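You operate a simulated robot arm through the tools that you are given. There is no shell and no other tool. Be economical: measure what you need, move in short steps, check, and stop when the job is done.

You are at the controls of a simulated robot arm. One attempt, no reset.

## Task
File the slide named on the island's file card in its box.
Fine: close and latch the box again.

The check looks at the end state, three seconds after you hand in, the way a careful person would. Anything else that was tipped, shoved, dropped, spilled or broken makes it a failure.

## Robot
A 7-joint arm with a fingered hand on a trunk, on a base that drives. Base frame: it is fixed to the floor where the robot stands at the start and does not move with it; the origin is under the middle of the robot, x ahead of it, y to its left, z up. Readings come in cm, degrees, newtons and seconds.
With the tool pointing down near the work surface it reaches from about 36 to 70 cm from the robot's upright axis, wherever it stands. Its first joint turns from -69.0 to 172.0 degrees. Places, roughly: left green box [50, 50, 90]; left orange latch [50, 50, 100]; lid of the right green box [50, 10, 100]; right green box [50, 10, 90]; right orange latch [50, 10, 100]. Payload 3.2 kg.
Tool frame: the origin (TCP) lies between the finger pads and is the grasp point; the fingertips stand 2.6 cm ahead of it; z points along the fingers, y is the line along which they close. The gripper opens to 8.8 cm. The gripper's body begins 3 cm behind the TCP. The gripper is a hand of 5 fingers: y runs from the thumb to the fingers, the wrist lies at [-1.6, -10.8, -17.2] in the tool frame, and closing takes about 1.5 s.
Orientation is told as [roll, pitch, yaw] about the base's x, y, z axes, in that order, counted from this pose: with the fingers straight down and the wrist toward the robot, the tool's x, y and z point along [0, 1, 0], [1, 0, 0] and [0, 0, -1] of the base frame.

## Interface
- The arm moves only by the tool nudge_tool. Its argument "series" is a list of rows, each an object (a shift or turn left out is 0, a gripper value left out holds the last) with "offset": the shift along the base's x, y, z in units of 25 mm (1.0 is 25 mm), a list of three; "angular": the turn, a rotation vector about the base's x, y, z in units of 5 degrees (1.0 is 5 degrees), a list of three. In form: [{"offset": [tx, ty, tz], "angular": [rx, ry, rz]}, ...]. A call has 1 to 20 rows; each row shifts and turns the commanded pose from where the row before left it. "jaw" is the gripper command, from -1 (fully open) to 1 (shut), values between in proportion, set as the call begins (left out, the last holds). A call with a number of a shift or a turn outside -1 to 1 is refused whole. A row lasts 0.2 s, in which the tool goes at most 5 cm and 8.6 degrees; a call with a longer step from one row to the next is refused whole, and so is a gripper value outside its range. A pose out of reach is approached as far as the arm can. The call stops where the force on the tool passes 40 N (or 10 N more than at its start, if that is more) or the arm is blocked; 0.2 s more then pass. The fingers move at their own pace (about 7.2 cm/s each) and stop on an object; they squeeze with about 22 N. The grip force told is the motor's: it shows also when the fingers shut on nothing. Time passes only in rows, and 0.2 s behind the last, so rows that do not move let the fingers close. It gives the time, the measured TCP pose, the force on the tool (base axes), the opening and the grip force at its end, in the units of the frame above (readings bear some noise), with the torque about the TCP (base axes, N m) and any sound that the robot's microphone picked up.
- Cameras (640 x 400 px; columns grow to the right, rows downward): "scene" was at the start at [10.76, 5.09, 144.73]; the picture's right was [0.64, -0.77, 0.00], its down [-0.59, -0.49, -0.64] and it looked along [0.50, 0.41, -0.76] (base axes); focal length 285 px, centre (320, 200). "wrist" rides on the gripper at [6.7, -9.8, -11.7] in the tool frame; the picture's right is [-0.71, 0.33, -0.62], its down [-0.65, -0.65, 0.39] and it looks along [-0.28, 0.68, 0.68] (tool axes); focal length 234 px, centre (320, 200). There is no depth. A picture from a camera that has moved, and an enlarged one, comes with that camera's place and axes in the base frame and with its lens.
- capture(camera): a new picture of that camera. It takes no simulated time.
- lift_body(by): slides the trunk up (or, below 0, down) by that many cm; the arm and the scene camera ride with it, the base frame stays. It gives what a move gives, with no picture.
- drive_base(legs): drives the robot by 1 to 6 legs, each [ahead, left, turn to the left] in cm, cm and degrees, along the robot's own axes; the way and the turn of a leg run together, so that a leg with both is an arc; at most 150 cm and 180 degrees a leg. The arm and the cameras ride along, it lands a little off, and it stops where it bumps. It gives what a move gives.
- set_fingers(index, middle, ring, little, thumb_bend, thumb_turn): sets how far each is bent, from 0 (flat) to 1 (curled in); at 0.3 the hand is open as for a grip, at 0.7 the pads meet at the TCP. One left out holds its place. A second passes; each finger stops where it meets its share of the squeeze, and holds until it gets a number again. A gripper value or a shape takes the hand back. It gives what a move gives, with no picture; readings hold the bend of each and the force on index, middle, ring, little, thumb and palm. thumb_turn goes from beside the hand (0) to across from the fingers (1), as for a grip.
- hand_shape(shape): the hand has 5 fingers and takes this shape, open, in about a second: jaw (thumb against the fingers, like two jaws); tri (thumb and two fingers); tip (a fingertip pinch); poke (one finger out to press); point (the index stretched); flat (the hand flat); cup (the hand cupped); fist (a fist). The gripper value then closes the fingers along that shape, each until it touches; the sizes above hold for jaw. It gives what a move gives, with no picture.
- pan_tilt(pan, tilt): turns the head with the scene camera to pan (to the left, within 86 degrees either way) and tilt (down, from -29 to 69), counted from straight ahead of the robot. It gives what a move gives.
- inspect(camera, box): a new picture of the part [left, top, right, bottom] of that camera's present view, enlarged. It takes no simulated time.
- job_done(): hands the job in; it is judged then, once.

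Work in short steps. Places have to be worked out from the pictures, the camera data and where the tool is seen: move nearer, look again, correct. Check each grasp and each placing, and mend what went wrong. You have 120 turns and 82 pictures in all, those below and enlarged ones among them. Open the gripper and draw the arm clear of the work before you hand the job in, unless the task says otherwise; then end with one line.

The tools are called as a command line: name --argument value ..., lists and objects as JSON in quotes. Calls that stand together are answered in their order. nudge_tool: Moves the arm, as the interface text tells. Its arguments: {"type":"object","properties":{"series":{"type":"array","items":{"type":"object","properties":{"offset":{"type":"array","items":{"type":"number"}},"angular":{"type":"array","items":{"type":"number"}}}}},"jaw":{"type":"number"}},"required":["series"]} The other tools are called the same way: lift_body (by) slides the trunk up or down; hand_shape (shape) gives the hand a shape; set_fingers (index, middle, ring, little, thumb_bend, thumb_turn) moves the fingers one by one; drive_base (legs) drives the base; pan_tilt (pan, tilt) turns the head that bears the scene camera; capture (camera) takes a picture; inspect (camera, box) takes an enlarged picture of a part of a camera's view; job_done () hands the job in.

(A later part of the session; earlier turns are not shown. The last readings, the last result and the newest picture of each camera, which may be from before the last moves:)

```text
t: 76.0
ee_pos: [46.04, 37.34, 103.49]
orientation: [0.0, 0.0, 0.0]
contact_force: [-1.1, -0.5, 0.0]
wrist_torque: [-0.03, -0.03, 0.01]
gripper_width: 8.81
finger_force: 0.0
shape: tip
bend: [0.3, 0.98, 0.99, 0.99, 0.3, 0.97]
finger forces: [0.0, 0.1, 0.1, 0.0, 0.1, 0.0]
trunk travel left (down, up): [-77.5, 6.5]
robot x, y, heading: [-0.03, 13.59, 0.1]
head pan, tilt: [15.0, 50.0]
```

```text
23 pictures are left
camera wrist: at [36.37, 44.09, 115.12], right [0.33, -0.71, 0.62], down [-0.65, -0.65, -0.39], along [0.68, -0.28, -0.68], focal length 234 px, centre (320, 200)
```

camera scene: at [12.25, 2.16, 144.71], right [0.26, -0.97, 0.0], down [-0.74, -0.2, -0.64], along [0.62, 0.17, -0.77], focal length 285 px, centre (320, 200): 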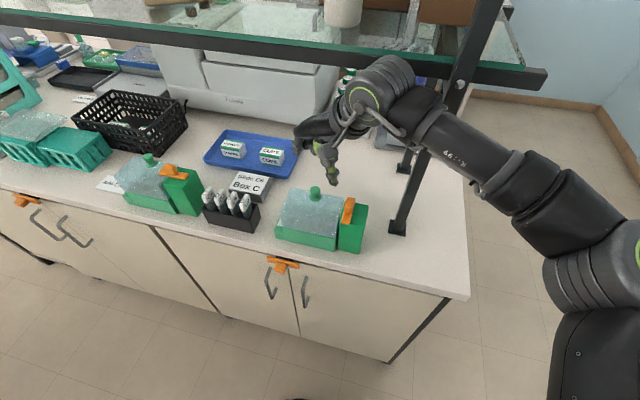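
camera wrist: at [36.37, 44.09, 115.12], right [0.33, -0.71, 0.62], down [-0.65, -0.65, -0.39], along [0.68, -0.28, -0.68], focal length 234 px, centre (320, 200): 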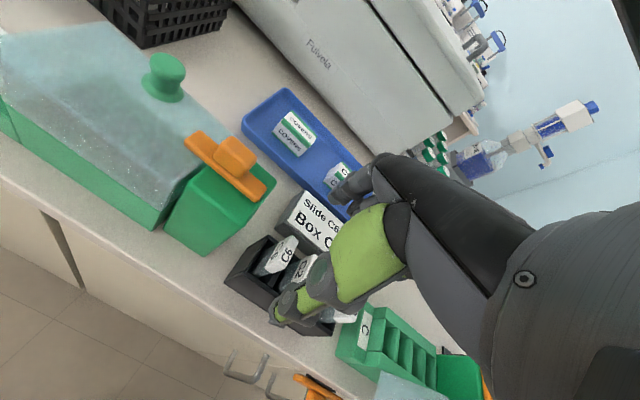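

C6's cap sits between the fingers. I lower to z≈98.7 and pinch.

nudge_tool --series '[{"offset": [0, 0.06, -0.6]}, {"offset": [0, 0, -0.6]}, {"offset": [0, 0, -0.4]}, {"offset": [0, 0, -0.3]}]'

inspect --camera "wrist" --box '[220, 170, 380, 330]'

```text
t: 77.0
ee_pos: [45.91, 37.47, 98.78]
orientation: [-0.1, -0.1, 0.1]
contact_force: [-0.7, 0.3, -0.3]
wrist_torque: [0.01, 0.0, 0.02]
gripper_width: 8.83
finger_force: 0.1
shape: tip
bend: [0.3, 0.98, 0.99, 0.99, 0.3, 0.97]
finger forces: [0.0, 0.1, 0.0, 0.0, 0.1, 0.1]
trunk travel left (down, up): [-77.5, 6.5]
robot x, y, heading: [0.21, 14.04, -0.2]
head pan, tilt: [15.0, 50.0]
```

```text
2.50 times, centred on (300, 250) of wrist
camera zoom: at [36.45, 44.28, 110.35], right [0.33, -0.71, 0.62], down [-0.65, -0.65, -0.39], along [0.68, -0.28, -0.68], focal length 585 px, centre (370, 75)
```

zoom: 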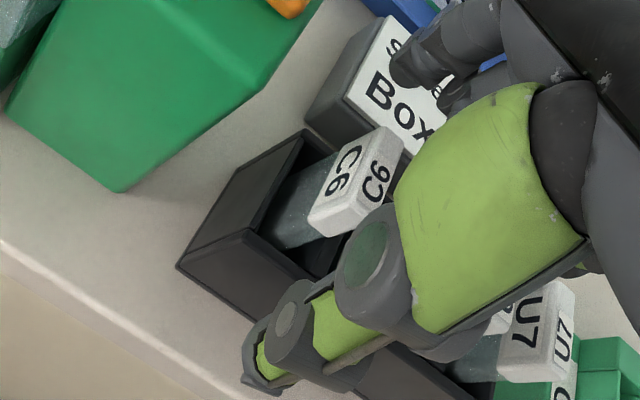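

The cap is centred under the pinch (46.0, 37.5). I close.

nudge_tool --series '[{}, {}, {}, {}, {}, {}]' --jaw 1

nudge_tool --series '[{"offset": [0, 0, 0.2]}, {"offset": [0, 0, 0.4]}, {"offset": [0, 0, 0.4]}, {"offset": [0, 0, 0.4]}]'

inspect --camera "wrist" --box '[220, 170, 380, 330]'

```text
t: 78.4
ee_pos: [46.04, 37.49, 98.68]
orientation: [0.0, 0.0, 0.0]
contact_force: [-0.5, 0.3, -0.5]
wrist_torque: [-0.01, 0.04, 0.03]
gripper_width: 2.64
finger_force: 21.9
shape: tip
bend: [0.58, 1.0, 1.0, 1.0, 0.43, 1.0]
finger forces: [19.9, 0.1, 0.0, 0.1, 19.9, 0.0]
trunk travel left (down, up): [-77.5, 6.5]
robot x, y, heading: [-0.08, 14.09, -0.3]
head pan, tilt: [15.0, 50.0]
```

```text
t: 79.4
ee_pos: [46.1, 37.48, 102.22]
orientation: [-0.1, 0.1, 0.0]
contact_force: [-0.9, -0.8, -0.8]
wrist_torque: [0.02, 0.0, -0.03]
gripper_width: 2.63
finger_force: 22.1
shape: tip
bend: [0.58, 1.0, 1.0, 1.0, 0.43, 1.0]
finger forces: [19.9, 0.0, 0.1, 0.0, 19.8, 0.0]
trunk travel left (down, up): [-77.5, 6.5]
robot x, y, heading: [0.08, 13.69, -0.1]
head pan, tilt: [15.0, 50.0]
```

```text
2.50 times, centred on (300, 250) of wrist
camera zoom: at [36.44, 44.26, 113.91], right [0.33, -0.71, 0.62], down [-0.65, -0.65, -0.39], along [0.68, -0.28, -0.68], focal length 585 px, centre (370, 75)
```

zoom: 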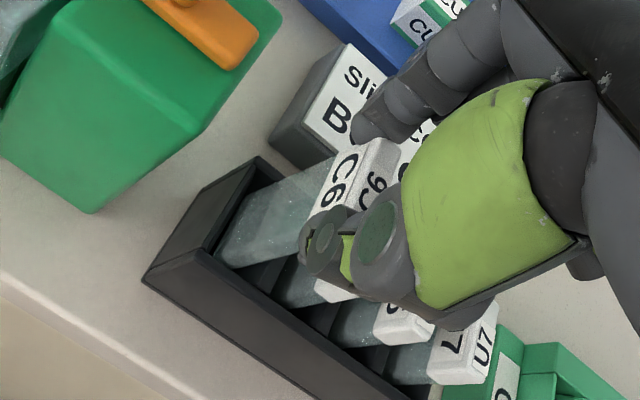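

The slide comes out freely. I lift it well clear, back off slightly and carry it to just left of Box C for a look into the box.

nudge_tool --series '[{"offset": [0, 0, 0.9]}, {"offset": [0, 0, 0.9]}, {"offset": [0, 0, 0.9]}, {"offset": [0, 0, 0.9]}, {"offset": [0, 0, 0.6]}, {"offset": [-0.3, -0.8, 0]}, {"offset": [-0.3, -0.8, 0]}, {"offset": [-0.3, -0.8, 0]}, {"offset": [-0.3, -0.8, 0]}, {"offset": [-0.3, -0.8, 0]}, {"offset": [0, -0.8, 0]}, {"offset": [0, -0.8, 0]}]'

capture --camera "wrist"

```text
t: 82.0
ee_pos: [42.27, 23.3, 112.77]
orientation: [0.1, -0.1, 0.1]
contact_force: [-0.4, -0.2, 0.3]
wrist_torque: [-0.01, 0.0, -0.02]
gripper_width: 2.62
finger_force: 21.9
shape: tip
bend: [0.58, 1.0, 1.0, 1.0, 0.43, 1.0]
finger forces: [19.9, 0.0, 0.0, 0.1, 19.9, 0.0]
trunk travel left (down, up): [-77.5, 6.5]
robot x, y, heading: [-0.18, 13.31, 0.1]
head pan, tilt: [15.0, 50.0]
```

```text
20 pictures are left
camera wrist: at [32.66, 30.13, 124.56], right [0.33, -0.71, 0.62], down [-0.65, -0.65, -0.39], along [0.68, -0.28, -0.68], focal length 234 px, centre (320, 200)
```

wrist: 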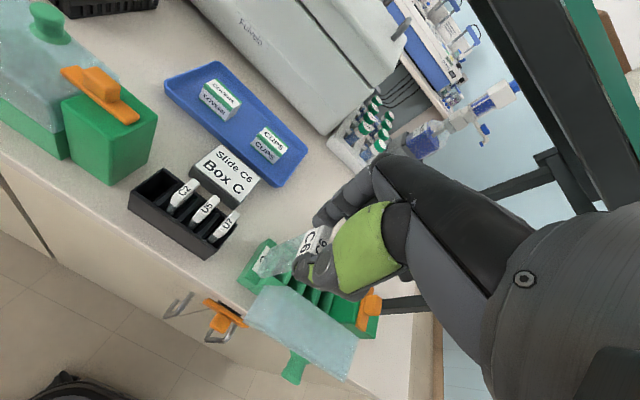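

The hand hides the box here. I look at Box C with the scene camera, panned to it from the new base position.

pan_tilt --pan 5 --tilt 52

capture --camera "scene"

```text
t: 82.7
ee_pos: [42.44, 23.51, 112.85]
orientation: [0.0, 0.0, -0.1]
contact_force: [0.2, 0.4, 0.0]
wrist_torque: [0.01, -0.01, 0.0]
gripper_width: 2.61
finger_force: 21.8
shape: tip
bend: [0.58, 1.0, 1.0, 1.0, 0.43, 1.0]
finger forces: [20.0, 0.0, 0.1, 0.0, 19.8, 0.0]
trunk travel left (down, up): [-77.5, 6.5]
robot x, y, heading: [-0.09, 13.25, 0.1]
head pan, tilt: [5.0, 52.0]
```

```text
19 pictures are left
camera scene: at [12.32, 14.6, 144.45], right [0.09, -1.0, 0.0], down [-0.79, -0.07, -0.62], along [0.61, 0.05, -0.79], focal length 285 px, centre (320, 200)
```

scene: 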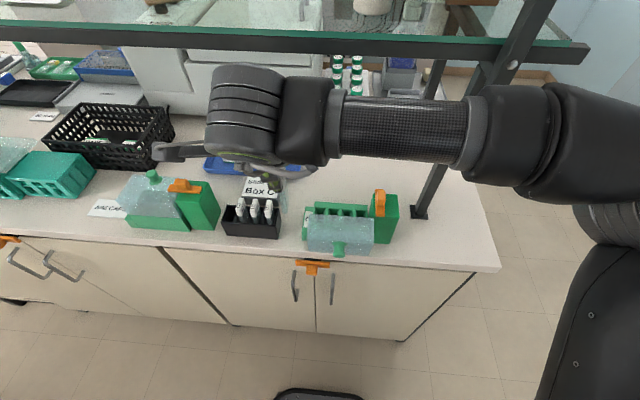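

Box C's slots are visible. I enlarge that part.

inspect --camera "scene" --box '[290, 180, 410, 260]'

inspect --camera "wrist" --box '[220, 210, 390, 390]'

```text
5.00 times, centred on (350, 220) of scene
camera zoom: at [12.32, 14.6, 144.45], right [0.09, -1.0, 0.0], down [-0.79, -0.07, -0.62], along [0.61, 0.05, -0.79], focal length 1426 px, centre (170, 100)
```

zoom: 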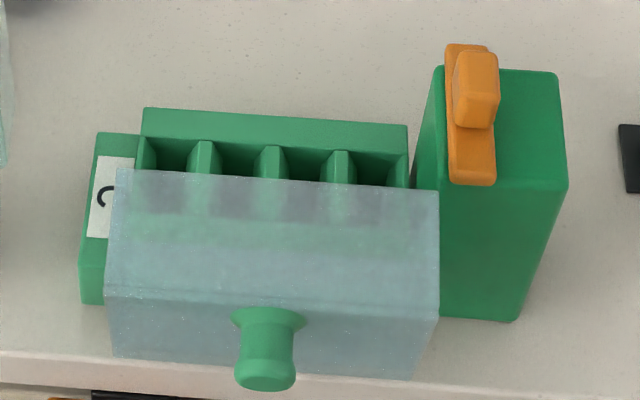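

```text
2.22 times, centred on (305, 300) of wrist
camera zoom: at [32.71, 30.28, 124.53], right [0.33, -0.71, 0.62], down [-0.65, -0.65, -0.39], along [0.68, -0.28, -0.68], focal length 520 px, centre (353, -22)
```

zoom: 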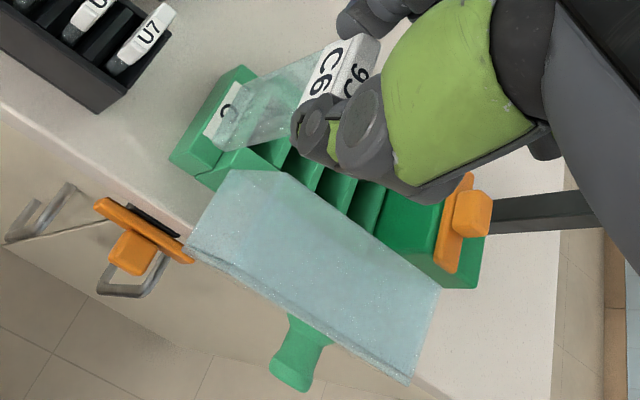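

Four empty slots at y≈17.1, 14.5, 11.6, 8.9. I need the slots' x-range, so I carry the slide, a bit higher, past the box to its right, whence the wrist camera sees into it.

nudge_tool --series '[{"offset": [0, 0, 0.5]}, {"offset": [0, -0.9, 0]}, {"offset": [0, -0.9, 0]}, {"offset": [0, -0.9, 0]}, {"offset": [0, -0.9, 0]}, {"offset": [0.2, -0.9, 0]}, {"offset": [0.2, -0.9, 0]}, {"offset": [0.2, -0.9, 0]}, {"offset": [0, -0.7, 0]}]'

inspect --camera "wrist" --box '[120, 140, 300, 300]'

```text
t: 84.7
ee_pos: [43.71, 5.74, 113.78]
orientation: [0.0, 0.0, 0.0]
contact_force: [-0.5, -0.7, 0.4]
wrist_torque: [0.01, -0.01, 0.05]
gripper_width: 2.63
finger_force: 21.9
shape: tip
bend: [0.58, 1.0, 1.0, 1.0, 0.43, 1.0]
finger forces: [19.7, 0.1, 0.1, 0.0, 19.9, 0.0]
trunk travel left (down, up): [-77.5, 6.5]
robot x, y, heading: [-0.11, 13.59, -0.0]
head pan, tilt: [5.0, 52.0]
```

```text
2.50 times, centred on (210, 220) of wrist
camera zoom: at [34.14, 12.65, 125.43], right [0.33, -0.71, 0.62], down [-0.65, -0.65, -0.39], along [0.68, -0.28, -0.68], focal length 585 px, centre (595, 150)
```

zoom: 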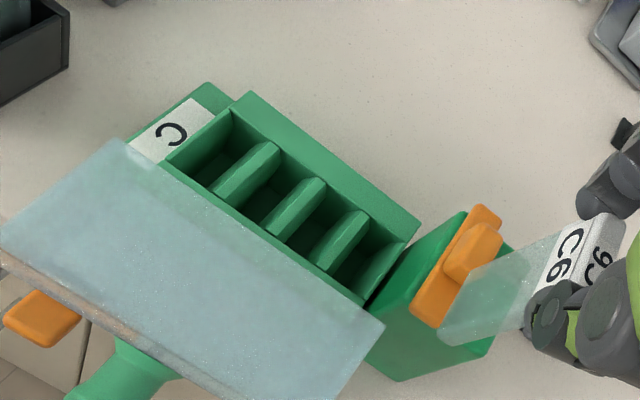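

Slot inside spans x≈45.5–49.7; leftmost slot centre y≈17.4; the slide hangs straight, bottom ≈8.9 cm under the TCP. I move over the leftmost slot and lower to z≈105.

nudge_tool --series '[{"offset": [0, 0.8, 0]}, {"offset": [0, 0.8, 0]}, {"offset": [0, 0.8, 0]}, {"offset": [0, 0.8, 0]}, {"offset": [0, 0.8, 0]}, {"offset": [0, 0.66, 0]}, {"offset": [0.55, 0, 0]}, {"offset": [0.55, 0, -0.3]}, {"offset": [0.5, 0, -0.7]}, {"offset": [0, 0, -0.8]}, {"offset": [0, 0, -0.8]}, {"offset": [0, 0, -0.6]}]'

inspect --camera "wrist" --box '[200, 180, 360, 340]'

inspect --camera "scene" --box '[270, 160, 410, 260]'

```text
t: 87.3
ee_pos: [47.81, 17.57, 105.99]
orientation: [-0.1, 0.0, 0.0]
contact_force: [0.6, -0.1, -0.2]
wrist_torque: [0.0, 0.01, -0.02]
gripper_width: 2.61
finger_force: 22.3
shape: tip
bend: [0.58, 1.0, 1.0, 1.0, 0.43, 1.0]
finger forces: [19.8, 0.0, 0.1, 0.1, 19.8, 0.0]
trunk travel left (down, up): [-77.5, 6.5]
robot x, y, heading: [0.16, 13.57, 0.2]
head pan, tilt: [5.0, 52.0]
```

```text
2.50 times, centred on (280, 260) of wrist
camera zoom: at [38.18, 24.45, 117.7], right [0.33, -0.71, 0.62], down [-0.65, -0.65, -0.39], along [0.68, -0.28, -0.68], focal length 585 px, centre (420, 50)
```

zoom: 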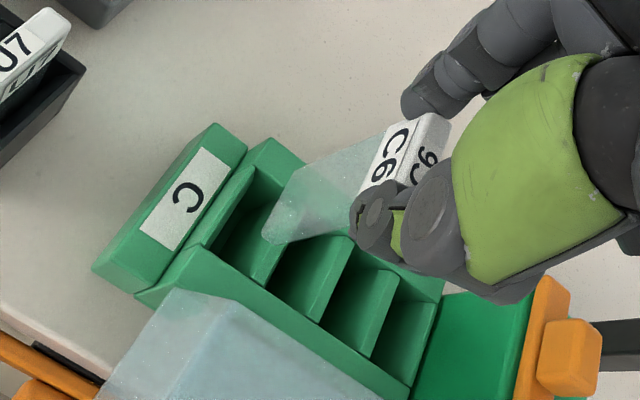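

```text
4.00 times, centred on (340, 210) of scene
camera zoom: at [12.33, 14.58, 144.45], right [0.09, -1.0, 0.0], down [-0.79, -0.07, -0.62], along [0.61, 0.05, -0.79], focal length 1141 px, centre (240, 160)
```

zoom: 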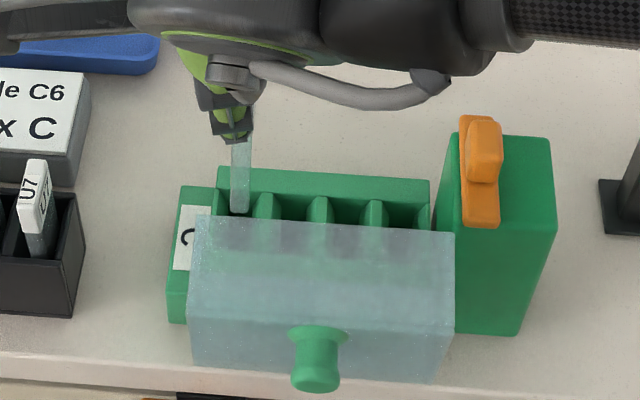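

In the scene view the slide's foot lines up with the leftmost slot. I lower gently, 4.5 cm, so the foot enters the slot.

nudge_tool --series '[{"offset": [0, 0.03, -0.3]}, {"offset": [0, 0, -0.3]}, {"offset": [0, 0, -0.3]}, {"offset": [0, 0, -0.3]}, {"offset": [0, 0, -0.3]}, {"offset": [0, 0, -0.3]}]'

inspect --camera "wrist" --box '[200, 180, 360, 340]'

```text
t: 88.7
ee_pos: [47.84, 17.66, 101.35]
orientation: [-0.1, 0.0, 0.0]
contact_force: [-0.4, 1.0, -1.1]
wrist_torque: [0.03, 0.04, -0.03]
gripper_width: 2.59
finger_force: 21.8
shape: tip
bend: [0.58, 1.0, 1.0, 1.0, 0.43, 1.0]
finger forces: [20.0, 0.0, 0.0, 0.0, 19.8, 0.0]
trunk travel left (down, up): [-77.5, 6.5]
robot x, y, heading: [0.03, 13.86, -0.3]
head pan, tilt: [5.0, 52.0]
```

```text
2.50 times, centred on (280, 260) of wrist
camera zoom: at [38.19, 24.46, 113.06], right [0.33, -0.71, 0.62], down [-0.65, -0.65, -0.39], along [0.68, -0.28, -0.68], focal length 585 px, centre (420, 50)
```

zoom: 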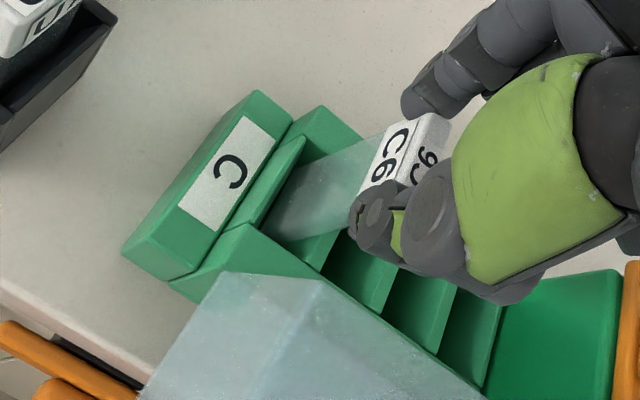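

The foot is inside the slot with no contact force. I lower on in fine steps toward the floor of the slot.

nudge_tool --series '[{"offset": [0, 0, -0.2]}, {"offset": [0, 0, -0.2]}, {"offset": [0, 0, -0.2]}, {"offset": [0, 0, -0.15]}, {"offset": [0, 0, -0.1]}]'

```text
t: 89.9
ee_pos: [47.75, 17.58, 99.24]
orientation: [0.0, 0.0, 0.0]
contact_force: [-0.4, 1.4, -1.5]
wrist_torque: [0.01, -0.01, -0.02]
gripper_width: 2.62
finger_force: 22.1
shape: tip
bend: [0.58, 1.0, 1.0, 1.0, 0.43, 1.0]
finger forces: [19.8, 0.0, 0.1, 0.0, 19.9, 0.1]
trunk travel left (down, up): [-77.5, 6.5]
robot x, y, heading: [0.07, 13.8, 0.3]
head pan, tilt: [5.0, 52.0]
```

nudge_tool --series '[{"offset": [0, 0, -0.08]}, {"offset": [0, 0, -0.08]}]'

inspect --camera "wrist" --box '[200, 180, 360, 340]'

```text
t: 90.5
ee_pos: [47.7, 17.53, 98.96]
orientation: [-0.1, 0.0, 0.0]
contact_force: [0.0, -0.7, -1.0]
wrist_torque: [-0.01, -0.02, -0.01]
gripper_width: 2.63
finger_force: 22.2
shape: tip
bend: [0.58, 1.0, 1.0, 1.0, 0.43, 1.0]
finger forces: [19.9, 0.0, 0.0, 0.0, 19.9, 0.0]
trunk travel left (down, up): [-77.5, 6.5]
robot x, y, heading: [0.17, 13.26, -0.1]
head pan, tilt: [5.0, 52.0]
```

```text
2.50 times, centred on (280, 260) of wrist
camera zoom: at [38.16, 24.38, 110.61], right [0.33, -0.71, 0.62], down [-0.65, -0.65, -0.39], along [0.68, -0.28, -0.68], focal length 585 px, centre (420, 50)
```

zoom: 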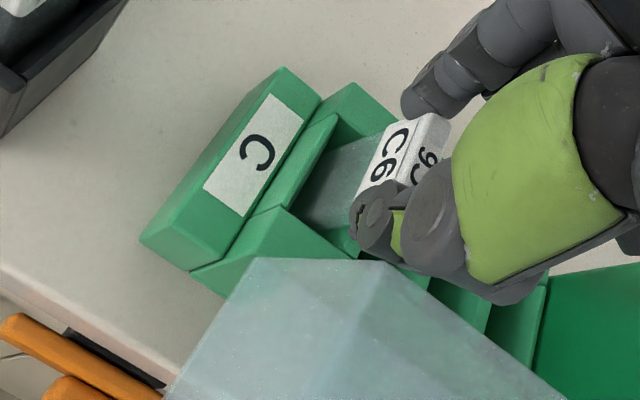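

No floor contact yet, and the thumb is close to the open lid. I release by moving only the index away, so the thumb does not push the lid.

set_fingers --index 0.4

inspect --camera "wrist" --box '[200, 150, 360, 310]'

```text
t: 91.5
ee_pos: [47.49, 17.56, 98.98]
orientation: [0.0, 0.1, 0.0]
contact_force: [-12.1, -0.8, -3.3]
wrist_torque: [0.03, 0.19, -0.03]
gripper_width: 3.1
finger_force: 6.1
shape: fingers
bend: [0.4, 1.0, 1.0, 1.0, 0.94, 1.0]
finger forces: [0.1, 0.0, 0.0, 0.0, 11.4, 0.0]
trunk travel left (down, up): [-77.5, 6.5]
robot x, y, heading: [-0.32, 13.69, -0.2]
head pan, tilt: [5.0, 52.0]
```

```text
2.50 times, centred on (280, 230) of wrist
camera zoom: at [37.85, 24.38, 110.68], right [0.33, -0.71, 0.62], down [-0.65, -0.65, -0.39], along [0.68, -0.28, -0.68], focal length 585 px, centre (420, 125)
```

zoom: 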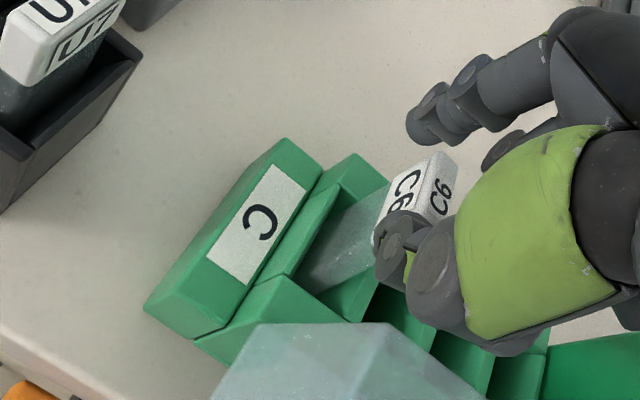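

The thumb followed and presses the slide lightly against the far wall. I ease the thumb back to its earlier bend.

set_fingers --thumb_bend 0.4 --index 0.35

inspect --camera "wrist" --box '[200, 150, 360, 310]'

```text
t: 92.5
ee_pos: [47.93, 17.64, 98.9]
orientation: [0.0, 0.1, -0.1]
contact_force: [0.1, -0.7, 0.4]
wrist_torque: [0.04, 0.0, -0.02]
gripper_width: 7.15
finger_force: 0.0
shape: fingers
bend: [0.35, 1.0, 1.0, 1.0, 0.4, 1.0]
finger forces: [0.0, 0.1, 0.0, 0.0, 0.0, 0.0]
trunk travel left (down, up): [-77.5, 6.5]
robot x, y, heading: [0.06, 13.85, 0.1]
head pan, tilt: [5.0, 52.0]
```

```text
2.50 times, centred on (280, 230) of wrist
camera zoom: at [38.2, 24.38, 110.6], right [0.33, -0.71, 0.62], down [-0.65, -0.65, -0.39], along [0.68, -0.28, -0.68], focal length 585 px, centre (420, 125)
```

zoom: 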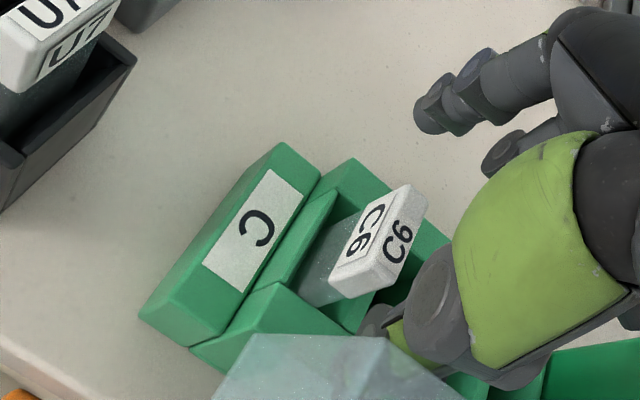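

C6 is seated in Box C's slot and released. I withdraw straight up, then back, and return the hand to the open tip shape.

nudge_tool --series '[{"offset": [0, 0, 0.3]}, {"offset": [0, 0, 0.5]}, {"offset": [0, 0, 0.8]}, {"offset": [0, 0, 0.8]}, {"offset": [0, 0, 0.8]}, {"offset": [0, 0, 0.8]}, {"offset": [0, 0, 0.8]}, {"offset": [-0.8, 0.6, 0]}, {"offset": [-0.8, 0.6, 0]}, {"offset": [-0.8, 0.6, 0]}, {"offset": [-0.8, 0.6, 0]}, {"offset": [-0.8, 0.6, 0]}, {"offset": [-0.8, 0.6, 0]}]'

hand_shape --shape "tip"

capture --camera "wrist"

```text
t: 95.3
ee_pos: [35.78, 26.69, 111.08]
orientation: [-0.1, 0.1, -0.1]
contact_force: [-0.4, 0.1, -0.1]
wrist_torque: [-0.02, 0.02, 0.03]
gripper_width: 7.19
finger_force: 0.1
shape: fingers
bend: [0.35, 1.0, 1.0, 1.0, 0.4, 1.0]
finger forces: [0.1, 0.0, 0.0, 0.0, 0.0, 0.0]
trunk travel left (down, up): [-77.5, 6.5]
robot x, y, heading: [0.08, 13.56, -0.2]
head pan, tilt: [5.0, 52.0]
```

```text
t: 96.2
ee_pos: [35.75, 26.54, 111.03]
orientation: [0.0, 0.0, 0.0]
contact_force: [0.1, 0.1, -0.8]
wrist_torque: [0.0, 0.01, 0.03]
gripper_width: 8.79
finger_force: 0.1
shape: tip
bend: [0.3, 0.98, 0.99, 0.99, 0.3, 0.97]
finger forces: [0.0, 0.0, 0.0, 0.0, 0.1, 0.1]
trunk travel left (down, up): [-77.5, 6.5]
robot x, y, heading: [0.1, 13.67, -0.1]
head pan, tilt: [5.0, 52.0]
```

```text
9 pictures are left
camera wrist: at [26.15, 33.42, 122.7], right [0.33, -0.71, 0.62], down [-0.65, -0.65, -0.39], along [0.68, -0.28, -0.68], focal length 234 px, centre (320, 200)
```

wrist: 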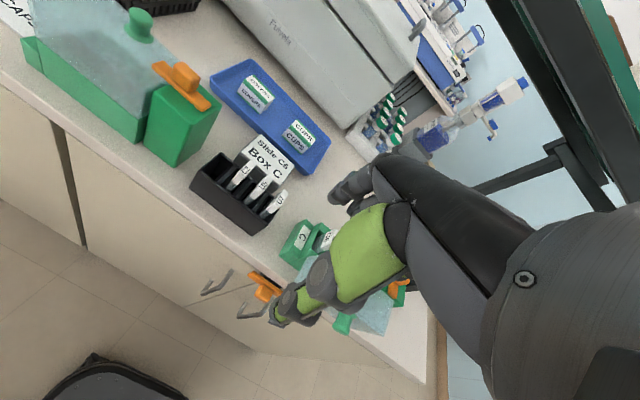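

9 pictures remain, so I use them sparingly. I drive back right to the start position and retrace the known poses for the lid.

drive_base --legs '[[0, -13.6, 0]]'

nudge_tool --series '[{"offset": [-0.2, 0.8, 0]}, {"offset": [-0.2, 0.8, 0]}, {"offset": [-0.1, 0.8, 0]}, {"offset": [0, 0.8, 0]}, {"offset": [0, 0.6, 0]}, {"angular": [0, 0, 1]}, {"angular": [0, 0, 1]}, {"angular": [0, 0, 1]}, {"angular": [0, 0, 1]}, {"angular": [0, 0, 1]}, {"angular": [0, 0, 1]}, {"angular": [0, 0, 1]}, {"angular": [0, 0, 1]}, {"angular": [0, 0, 1]}, {"angular": [0, 0, 1]}, {"angular": [0, 0, 1]}, {"angular": [0, 0, 0.5]}]'

```text
t: 97.5
ee_pos: [35.77, 12.89, 111.09]
orientation: [-0.1, 0.1, 0.0]
contact_force: [-0.1, 0.6, 0.0]
wrist_torque: [0.03, 0.01, -0.03]
gripper_width: 8.77
finger_force: 0.1
shape: tip
bend: [0.3, 0.98, 0.99, 0.99, 0.3, 0.97]
finger forces: [0.0, 0.0, 0.1, 0.0, 0.0, 0.0]
trunk travel left (down, up): [-77.5, 6.5]
robot x, y, heading: [0.25, 0.17, 0.2]
head pan, tilt: [5.0, 52.0]
```

```text
t: 101.1
ee_pos: [34.51, 22.54, 111.06]
orientation: [0.1, 0.0, 57.7]
contact_force: [0.4, 0.1, -0.1]
wrist_torque: [0.0, 0.02, -0.03]
gripper_width: 8.78
finger_force: 0.1
shape: tip
bend: [0.3, 0.98, 0.99, 0.99, 0.3, 0.97]
finger forces: [0.0, 0.1, 0.0, 0.0, 0.0, 0.1]
trunk travel left (down, up): [-77.5, 6.5]
robot x, y, heading: [-0.13, 0.49, 0.0]
head pan, tilt: [5.0, 52.0]
```

Now I retrace the tilt and the way back to the pose in front of the lid.

nudge_tool --series '[{"offset": [0, -0.3, 0], "angular": [0, -0.5, 0]}, {"offset": [0, -0.4, 0], "angular": [0, -1, 0]}, {"offset": [0, -0.4, 0], "angular": [0, -1, 0]}, {"offset": [0, -0.4, 0], "angular": [0, -1, 0]}, {"offset": [0, -0.4, 0], "angular": [0, -1, 0]}, {"offset": [0, -0.4, -0.3], "angular": [0, -1, 0]}, {"offset": [0, -0.4, -0.3], "angular": [0, -1, 0]}, {"offset": [0, -0.4, -0.3], "angular": [0, -1, 0]}, {"offset": [0, -0.4, -0.3], "angular": [0, -1, 0]}]'

capture --camera "wrist"

```text
t: 103.1
ee_pos: [34.37, 13.76, 107.99]
orientation: [-37.8, -21.3, 64.9]
contact_force: [-0.5, -0.2, 0.6]
wrist_torque: [0.01, -0.03, -0.03]
gripper_width: 8.78
finger_force: 0.0
shape: tip
bend: [0.3, 0.98, 0.99, 0.99, 0.3, 0.97]
finger forces: [0.0, 0.0, 0.1, 0.0, 0.0, 0.0]
trunk travel left (down, up): [-77.5, 6.5]
robot x, y, heading: [0.25, 0.02, -0.1]
head pan, tilt: [5.0, 52.0]
```

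```text
8 pictures are left
camera wrist: at [18.58, 9.21, 109.25], right [0.15, -0.1, 0.98], down [0.41, -0.9, -0.15], along [0.9, 0.42, -0.09], focal length 234 px, centre (320, 200)
```

wrist: 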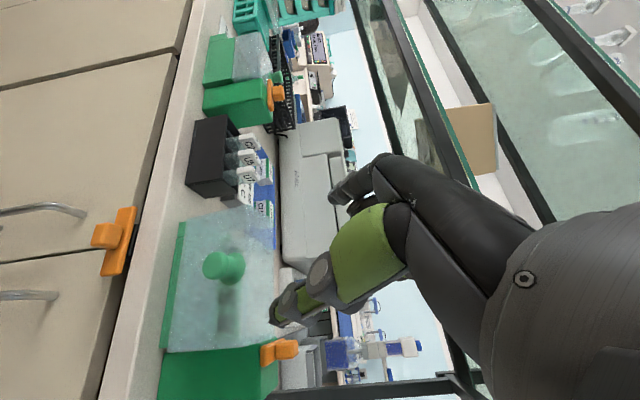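

The knob of the open lid is now at about (37.6, 13.3, 98.5). I come down in front of it and then move in along the finger direction.

nudge_tool --series '[{"offset": [-0.1, 0, -0.7]}, {"offset": [-0.1, -0.1, -0.7]}, {"offset": [0, 0, -0.6]}, {"offset": [0.3, 0, -0.4]}, {"offset": [0.3, 0, -0.4]}, {"offset": [0.3, 0, -0.4]}]'

capture --camera "wrist"

```text
t: 104.5
ee_pos: [36.3, 13.65, 100.11]
orientation: [-37.7, -21.4, 64.9]
contact_force: [-3.7, -0.7, 3.9]
wrist_torque: [0.18, -0.13, 0.16]
gripper_width: 8.79
finger_force: 0.2
shape: tip
bend: [0.29, 0.98, 0.99, 0.99, 0.3, 0.97]
finger forces: [4.7, 0.1, 0.0, 0.0, 0.1, 0.1]
out of reach, approached as far as the arm can: row 2
trunk travel left (down, up): [-77.5, 6.5]
robot x, y, heading: [-0.11, 0.15, -0.1]
head pan, tilt: [5.0, 52.0]
```

```text
7 pictures are left
camera wrist: at [20.44, 9.12, 101.34], right [0.15, -0.1, 0.98], down [0.41, -0.9, -0.15], along [0.9, 0.42, -0.09], focal length 234 px, centre (320, 200)
```

wrist: 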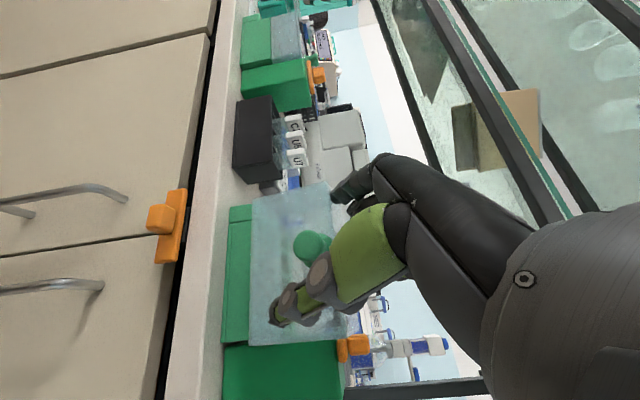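

The knob lies between the fingertips; the index just touches the plate. I close the pinch.

nudge_tool --series '[{}, {}, {}, {}, {}, {}]' --jaw 1

```text
t: 105.9
ee_pos: [36.37, 13.52, 100.06]
orientation: [-37.8, -21.4, 64.9]
contact_force: [-2.9, -4.2, 8.2]
wrist_torque: [0.55, -0.47, 0.33]
gripper_width: 5.86
finger_force: 21.6
shape: tip
bend: [0.3, 1.0, 1.0, 1.0, 0.43, 1.0]
finger forces: [17.6, 0.1, 0.1, 0.0, 18.4, 0.1]
trunk travel left (down, up): [-77.5, 6.5]
robot x, y, heading: [0.18, 0.25, -0.1]
head pan, tilt: [5.0, 52.0]
```

The index is blocked against the plate. I open, back off about 0.9 cm along the fingers, and close again.

nudge_tool --series '[{}, {}, {}, {}, {"offset": [-0.25, 0, 0.26]}]' --jaw -1

nudge_tool --series '[{}, {}, {}, {}, {}, {}]' --jaw 1

inspect --camera "wrist" --box '[220, 150, 380, 350]'

```text
t: 107.1
ee_pos: [35.82, 13.69, 100.68]
orientation: [-37.7, -21.1, 64.8]
contact_force: [-0.4, 0.7, 0.7]
wrist_torque: [0.0, -0.02, 0.0]
gripper_width: 8.78
finger_force: 0.0
shape: tip
bend: [0.3, 0.98, 0.99, 0.99, 0.3, 0.97]
finger forces: [0.0, 0.0, 0.0, 0.0, 0.0, 0.1]
trunk travel left (down, up): [-77.5, 6.5]
robot x, y, heading: [0.35, -0.06, 0.2]
head pan, tilt: [5.0, 52.0]
```

```text
t: 108.5
ee_pos: [35.64, 13.26, 101.35]
orientation: [-38.4, -22.2, 64.8]
contact_force: [-4.0, -12.8, 36.7]
wrist_torque: [0.46, -0.81, -0.19]
gripper_width: 2.04
finger_force: 21.9
shape: tip
bend: [0.55, 1.0, 1.0, 1.0, 0.85, 1.0]
finger forces: [29.2, 0.0, 0.1, 0.0, 19.7, 0.1]
trunk travel left (down, up): [-77.5, 6.5]
robot x, y, heading: [0.11, 0.12, 0.2]
head pan, tilt: [5.0, 52.0]
```

```text
2.00 times, centred on (300, 250) of wrist
camera zoom: at [19.78, 8.84, 102.23], right [0.13, -0.11, 0.98], down [0.41, -0.9, -0.16], along [0.9, 0.42, -0.08], focal length 468 px, centre (360, 100)
```

zoom: 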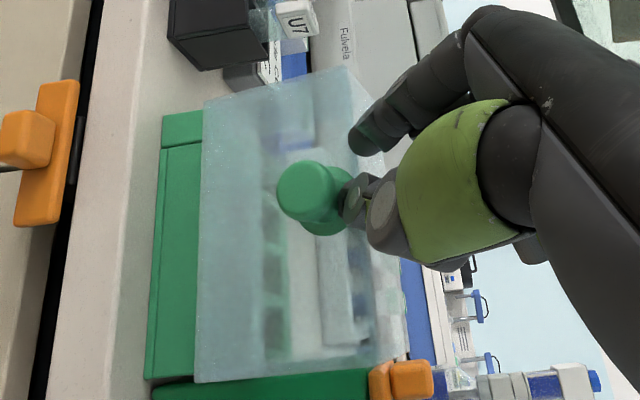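

The fingers closed above the knob. I open, lower 1.7 cm, and close again, judging by the readings (a true grip read width ≈1.3 with little net force).

nudge_tool --series '[{}, {}, {}, {}, {}]' --jaw -1

nudge_tool --series '[{"offset": [-0.1, 0, -0.3]}, {"offset": [0, 0, -0.3]}, {"offset": [0.1, 0, -0.2]}]'

nudge_tool --series '[{}, {}, {}, {}, {}, {}]' --jaw 1

```text
t: 109.7
ee_pos: [35.82, 13.69, 100.58]
orientation: [-37.7, -21.2, 64.9]
contact_force: [-0.3, -0.5, 0.2]
wrist_torque: [0.0, -0.01, 0.0]
gripper_width: 8.8
finger_force: 0.0
shape: tip
bend: [0.3, 0.98, 0.99, 0.99, 0.3, 0.97]
finger forces: [0.1, 0.1, 0.0, 0.0, 0.0, 0.0]
trunk travel left (down, up): [-77.5, 6.5]
robot x, y, heading: [0.32, 0.41, 0.2]
head pan, tilt: [5.0, 52.0]
```

```text
t: 110.5
ee_pos: [35.42, 13.36, 99.06]
orientation: [-38.1, -22.0, 64.9]
contact_force: [-8.7, -13.0, 28.2]
wrist_torque: [1.52, -0.99, -0.02]
gripper_width: 8.78
finger_force: 0.1
shape: tip
bend: [0.24, 0.98, 0.99, 0.99, 0.3, 0.97]
finger forces: [29.2, 0.0, 0.1, 0.1, 0.0, 0.0]
trunk travel left (down, up): [-77.5, 6.5]
robot x, y, heading: [-0.02, 0.1, 0.0]
head pan, tilt: [5.0, 52.0]
```

```text
t: 111.9
ee_pos: [35.52, 13.31, 99.03]
orientation: [-38.0, -22.0, 64.7]
contact_force: [-8.9, -18.8, 29.3]
wrist_torque: [1.98, -1.3, 0.17]
gripper_width: 5.08
finger_force: 22.3
shape: tip
bend: [0.23, 1.0, 1.0, 1.0, 0.53, 1.0]
finger forces: [42.8, 0.1, 0.0, 0.1, 19.3, 0.0]
trunk travel left (down, up): [-77.5, 6.5]
robot x, y, heading: [0.06, 0.02, -0.0]
head pan, tilt: [5.0, 52.0]
```

The index keeps striking the plate at this yaw, so I abandon the knob grip: I release, back off and straighten the hand. Then I will push the lid over from the front with the closed fingers (its weight tips it shut past about 50°).

nudge_tool --series '[{}, {}, {}, {}, {"offset": [-0.2, 0, 0.5]}, {"offset": [-0.3, 0, 0.6]}, {"offset": [-0.2, 0, 0.8]}, {"offset": [0, 0, 1]}, {"offset": [0, 0, 0.5]}]' --jaw -1

nudge_tool --series '[{"offset": [0, 0.4, 0.2], "angular": [0, 1, 0]}, {"offset": [0, 0.4, 0.2], "angular": [0, 1, 0]}, {"offset": [0, 0.4, 0.2], "angular": [0, 1, 0]}, {"offset": [0, 0.4, 0.2], "angular": [0, 1, 0]}, {"offset": [0, 0.4, 0], "angular": [0, 1, 0]}, {"offset": [0, 0.4, 0], "angular": [0, 1, 0]}, {"offset": [0, 0.4, 0], "angular": [0, 1, 0]}, {"offset": [0, 0.4, 0], "angular": [0, 1, 0]}, {"offset": [0, 0.3, 0], "angular": [0, 0.5, 0]}]'

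nudge_tool --series '[{"angular": [0, 0, -1]}, {"angular": [0, 0, -1]}, {"angular": [0, 0, -1]}, {"angular": [0, 0, -1]}, {"angular": [0, 0, -1]}, {"angular": [0, 0, -1]}, {"angular": [0, 0, -1]}, {"angular": [0, 0, -1]}, {"angular": [0, 0, -1]}, {"angular": [0, 0, -1]}, {"angular": [0, 0, -1]}, {"angular": [0, 0, -0.5]}]' --jaw 1

```text
t: 113.9
ee_pos: [34.11, 13.72, 107.3]
orientation: [-37.7, -21.1, 64.9]
contact_force: [-0.4, -0.1, 0.0]
wrist_torque: [0.03, -0.01, 0.03]
gripper_width: 8.81
finger_force: 0.1
shape: tip
bend: [0.3, 0.98, 0.99, 0.99, 0.3, 0.97]
finger forces: [0.1, 0.1, 0.1, 0.0, 0.1, 0.1]
trunk travel left (down, up): [-77.5, 6.5]
robot x, y, heading: [0.26, -0.17, -0.2]
head pan, tilt: [5.0, 52.0]
```

```text
t: 115.9
ee_pos: [34.32, 22.46, 109.07]
orientation: [0.1, 0.1, 57.6]
contact_force: [-0.2, -0.1, 0.4]
wrist_torque: [0.01, -0.01, 0.04]
gripper_width: 8.8
finger_force: 0.0
shape: tip
bend: [0.3, 0.98, 0.99, 0.99, 0.3, 0.97]
finger forces: [0.0, 0.0, 0.1, 0.0, 0.1, 0.0]
trunk travel left (down, up): [-77.5, 6.5]
robot x, y, heading: [0.25, 0.35, 0.1]
head pan, tilt: [5.0, 52.0]
```

```text
t: 118.5
ee_pos: [34.04, 22.44, 109.15]
orientation: [0.0, 0.0, -0.2]
contact_force: [0.3, 0.3, -0.3]
wrist_torque: [-0.03, -0.01, 0.03]
gripper_width: 0.0
finger_force: 22.5
shape: tip
bend: [0.7, 1.0, 1.0, 1.0, 0.82, 1.0]
finger forces: [0.1, 0.1, 0.1, 0.0, 0.0, 0.1]
trunk travel left (down, up): [-77.5, 6.5]
robot x, y, heading: [0.4, 0.18, 0.0]
head pan, tilt: [5.0, 52.0]
```

The hand is straight and the fingers are shut. I go down in front of the lid, left of the knob, and push +x gently.

nudge_tool --series '[{"offset": [-0.3, -0.7, 0]}, {"offset": [-0.1, -0.7, -0.3]}, {"offset": [0, -0.7, -0.7]}, {"offset": [0, -0.15, -0.8]}, {"offset": [0, 0, -0.8]}, {"offset": [0, 0, -0.6]}]'

nudge_tool --series '[{"offset": [0.5, 0, 0]}, {"offset": [0.4, 0, 0]}, {"offset": [0.4, 0, 0]}, {"offset": [0.3, 0, 0]}, {"offset": [0.3, 0, 0]}, {"offset": [0.3, 0, 0]}]'

capture --camera "wrist"

```text
t: 119.9
ee_pos: [33.33, 16.7, 101.06]
orientation: [-0.1, 0.0, 0.1]
contact_force: [-0.3, 0.7, -1.2]
wrist_torque: [-0.02, -0.04, 0.01]
gripper_width: 0.0
finger_force: 22.2
shape: tip
bend: [0.7, 1.0, 1.0, 1.0, 0.82, 1.0]
finger forces: [0.0, 0.0, 0.0, 0.0, 0.0, 0.1]
trunk travel left (down, up): [-77.5, 6.5]
robot x, y, heading: [0.36, 0.03, -0.1]
head pan, tilt: [5.0, 52.0]
```

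```text
t: 121.3
ee_pos: [38.67, 16.9, 101.2]
orientation: [-0.1, -0.1, 0.1]
contact_force: [-1.8, -0.6, 4.1]
wrist_torque: [-0.01, -0.11, -0.03]
gripper_width: 0.0
finger_force: 21.7
shape: tip
bend: [0.71, 1.0, 1.0, 1.0, 0.83, 1.0]
finger forces: [0.0, 0.1, 0.0, 0.0, 0.0, 0.0]
trunk travel left (down, up): [-77.5, 6.5]
robot x, y, heading: [-0.14, -0.31, -0.2]
head pan, tilt: [5.0, 52.0]
```

```text
5 pictures are left
camera wrist: at [28.92, 23.7, 112.86], right [0.33, -0.71, 0.62], down [-0.65, -0.65, -0.39], along [0.68, -0.28, -0.68], focal length 234 px, centre (320, 200)
```

wrist: 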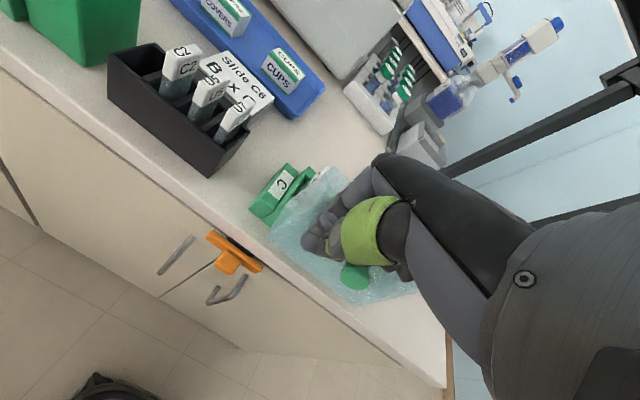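

Contact with light force; the lid is rotating up. I continue pushing +x, rising a little.

nudge_tool --series '[{"offset": [0.3, 0, 0]}, {"offset": [0.3, 0, 0.1]}, {"offset": [0.3, 0, 0.15]}, {"offset": [0.3, 0, 0.2]}, {"offset": [0.3, 0, 0.2]}]'

nudge_tool --series '[{"offset": [0.3, 0, 0.2]}, {"offset": [0.3, 0, 0.2]}, {"offset": [0.3, 0, 0.1]}]'

capture --camera "wrist"

```text
t: 122.5
ee_pos: [42.35, 16.68, 102.59]
orientation: [-0.1, 0.2, 0.0]
contact_force: [-0.2, -0.3, -1.1]
wrist_torque: [0.0, 0.0, -0.02]
gripper_width: 0.0
finger_force: 22.1
shape: tip
bend: [0.71, 1.0, 1.0, 1.0, 0.83, 1.0]
finger forces: [0.0, 0.0, 0.0, 0.1, 0.0, 0.1]
trunk travel left (down, up): [-77.5, 6.5]
robot x, y, heading: [-0.0, 0.08, 0.0]
head pan, tilt: [5.0, 52.0]
```

```text
t: 123.3
ee_pos: [44.83, 16.77, 103.94]
orientation: [0.0, 0.0, 0.1]
contact_force: [0.0, -0.1, -0.5]
wrist_torque: [0.01, 0.02, 0.02]
gripper_width: 0.0
finger_force: 21.3
shape: tip
bend: [0.71, 1.0, 1.0, 1.0, 0.83, 1.0]
finger forces: [0.0, 0.1, 0.1, 0.0, 0.0, 0.0]
trunk travel left (down, up): [-77.5, 6.5]
robot x, y, heading: [0.03, 0.23, -0.1]
head pan, tilt: [5.0, 52.0]
```

```text
4 pictures are left
camera wrist: at [35.08, 23.65, 115.69], right [0.33, -0.71, 0.62], down [-0.65, -0.65, -0.39], along [0.68, -0.28, -0.68], focal length 234 px, centre (320, 200)
```

wrist: 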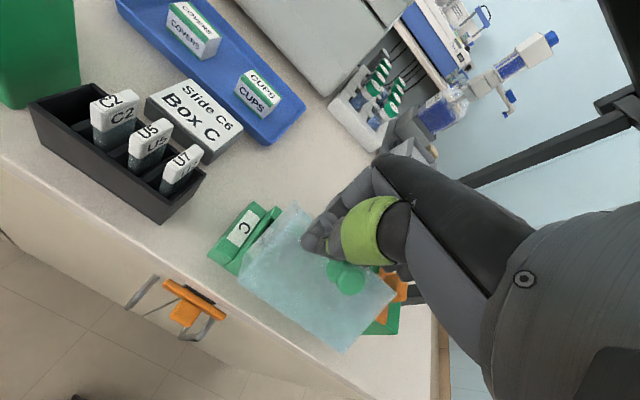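

The lid is at about 47°, near its balance. I push on over it.

nudge_tool --series '[{"offset": [0.3, 0, 0]}, {"offset": [0.3, 0, 0]}, {"offset": [0.3, 0, 0]}, {"offset": [0.3, 0, 0]}, {"offset": [0.2, 0, 0]}, {}]'

nudge_tool --series '[{"offset": [0.2, 0, -0.1]}, {"offset": [0.2, 0, -0.2]}, {"offset": [0, 0, -0.2]}, {"offset": [0, 0, -0.2]}]'

```text
t: 124.7
ee_pos: [48.1, 16.92, 103.92]
orientation: [0.0, 0.0, 0.1]
contact_force: [-0.8, 0.5, -0.1]
wrist_torque: [-0.01, -0.01, 0.03]
gripper_width: 0.0
finger_force: 21.8
shape: tip
bend: [0.71, 1.0, 1.0, 1.0, 0.83, 1.0]
finger forces: [0.0, 0.1, 0.1, 0.0, 0.0, 0.1]
trunk travel left (down, up): [-77.5, 6.5]
robot x, y, heading: [0.28, 0.03, 0.2]
head pan, tilt: [5.0, 52.0]
```

```text
t: 125.7
ee_pos: [49.13, 16.94, 102.22]
orientation: [0.0, 0.1, 0.0]
contact_force: [-0.8, 0.7, -0.2]
wrist_torque: [0.01, -0.02, 0.0]
gripper_width: 0.0
finger_force: 22.2
shape: tip
bend: [0.71, 1.0, 1.0, 1.0, 0.83, 1.0]
finger forces: [0.1, 0.0, 0.1, 0.1, 0.1, 0.0]
trunk travel left (down, up): [-77.5, 6.5]
robot x, y, heading: [0.08, -0.1, -0.1]
head pan, tilt: [5.0, 52.0]
```

No resistance so far. I press down gently until the fingertips meet the lid top, to make sure it is shut.

nudge_tool --series '[{"offset": [0, 0, -0.2]}, {"offset": [0, 0, -0.15]}, {"offset": [0, 0, -0.15]}, {"offset": [0, 0, -0.1]}]'

capture --camera "wrist"

```text
t: 126.7
ee_pos: [49.04, 16.85, 100.92]
orientation: [0.0, -0.4, 0.2]
contact_force: [-1.9, -0.4, 12.0]
wrist_torque: [-0.04, 0.05, 0.0]
gripper_width: 0.03
finger_force: 21.6
shape: tip
bend: [0.71, 1.0, 1.0, 1.0, 0.83, 1.0]
finger forces: [0.0, 0.0, 0.0, 0.0, 20.2, 0.0]
trunk travel left (down, up): [-77.5, 6.5]
robot x, y, heading: [0.26, 0.15, 0.0]
head pan, tilt: [5.0, 52.0]
```

```text
3 pictures are left
camera wrist: at [39.29, 23.56, 112.7], right [0.33, -0.71, 0.62], down [-0.65, -0.65, -0.39], along [0.68, -0.28, -0.68], focal length 234 px, centre (320, 200)
```

wrist: 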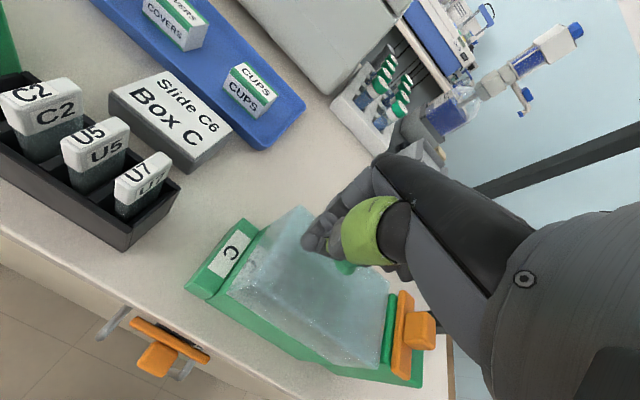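

The lid is shut (fingers met its top at z≈98.6). Now the latch must turn back counter-clockwise: I rise, open, and bring the index to the -y side of the bar's far end.

nudge_tool --series '[{"offset": [0, 0, 0.6]}, {"offset": [0, 0, 0.8]}, {"offset": [0, 0, 0.8]}, {"offset": [0, 0, 0.8]}, {"offset": [-0.3, -0.9, 0]}, {"offset": [-0.3, -0.9, 0]}, {"offset": [-0.3, -0.9, 0]}, {"offset": [-0.3, -0.9, 0]}, {"offset": [0, -0.9, 0]}, {"offset": [0, -0.9, 0]}, {"offset": [0, -0.9, 0]}]' --jaw 1

nudge_tool --series '[{}, {}, {}, {}, {"offset": [0, 0, -0.8]}, {"offset": [0, 0, -0.8]}, {"offset": [0, 0, -0.8]}, {"offset": [0, 0, -0.5]}]' --jaw -1

```text
t: 129.1
ee_pos: [46.15, 0.89, 108.4]
orientation: [0.0, 0.0, 0.1]
contact_force: [0.4, -0.4, 0.7]
wrist_torque: [-0.02, 0.03, 0.0]
gripper_width: 0.02
finger_force: 21.9
shape: tip
bend: [0.71, 1.0, 1.0, 1.0, 0.83, 1.0]
finger forces: [0.0, 0.1, 0.1, 0.0, 0.1, 0.0]
trunk travel left (down, up): [-77.5, 6.5]
robot x, y, heading: [0.32, 0.02, 0.0]
head pan, tilt: [5.0, 52.0]
```

```text
t: 130.9
ee_pos: [46.12, 1.05, 101.05]
orientation: [0.0, 0.0, 0.1]
contact_force: [-1.2, -0.3, -0.2]
wrist_torque: [0.0, 0.03, 0.0]
gripper_width: 8.75
finger_force: 0.0
shape: tip
bend: [0.3, 0.98, 0.99, 0.99, 0.3, 0.97]
finger forces: [0.0, 0.1, 0.1, 0.0, 0.1, 0.0]
trunk travel left (down, up): [-77.5, 6.5]
robot x, y, heading: [0.08, 0.41, 0.1]
head pan, tilt: [5.0, 52.0]
```

Index stands at about (50.5, 1). I push +y in small steps and read the force.

nudge_tool --series '[{"offset": [0, 0.25, 0]}, {"offset": [0, 0.25, 0]}, {"offset": [0, 0.25, 0]}, {"offset": [0, 0.25, 0]}, {"offset": [0, 0.25, 0]}, {"offset": [0, 0.25, 0]}]'

nudge_tool --series '[{"offset": [0, 0.25, 0]}, {"offset": [0, 0.25, 0]}, {"offset": [0, 0.25, 0]}, {"offset": [0, 0.25, 0]}]'

inspect --camera "scene" --box '[290, 150, 450, 270]'

```text
t: 132.3
ee_pos: [46.12, 4.88, 101.03]
orientation: [-0.1, 0.0, 0.0]
contact_force: [0.7, -2.0, 0.2]
wrist_torque: [0.01, -0.02, -0.04]
gripper_width: 8.81
finger_force: 0.0
shape: tip
bend: [0.3, 0.98, 0.99, 0.99, 0.3, 0.97]
finger forces: [1.1, 0.9, 0.0, 0.0, 0.0, 0.0]
trunk travel left (down, up): [-77.5, 6.5]
robot x, y, heading: [0.08, -0.15, 0.1]
head pan, tilt: [5.0, 52.0]
```

```text
t: 133.3
ee_pos: [45.94, 7.23, 101.31]
orientation: [0.2, -0.4, 0.1]
contact_force: [2.1, -4.3, 26.2]
wrist_torque: [-0.28, -0.68, -0.07]
gripper_width: 8.78
finger_force: 0.0
shape: tip
bend: [0.3, 0.98, 0.99, 0.99, 0.3, 0.97]
finger forces: [0.0, 25.7, 0.1, 0.0, 0.0, 0.0]
trunk travel left (down, up): [-77.5, 6.5]
robot x, y, heading: [0.44, -0.06, -0.3]
head pan, tilt: [5.0, 52.0]
```

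```text
3.33 times, centred on (370, 210) of scene
camera zoom: at [11.94, 0.66, 144.51], right [0.09, -1.0, 0.0], down [-0.78, -0.07, -0.62], along [0.62, 0.06, -0.79], focal length 951 px, centre (153, 167)
```

zoom: 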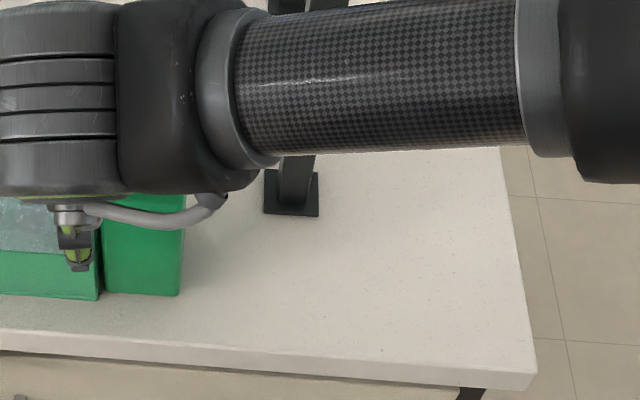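

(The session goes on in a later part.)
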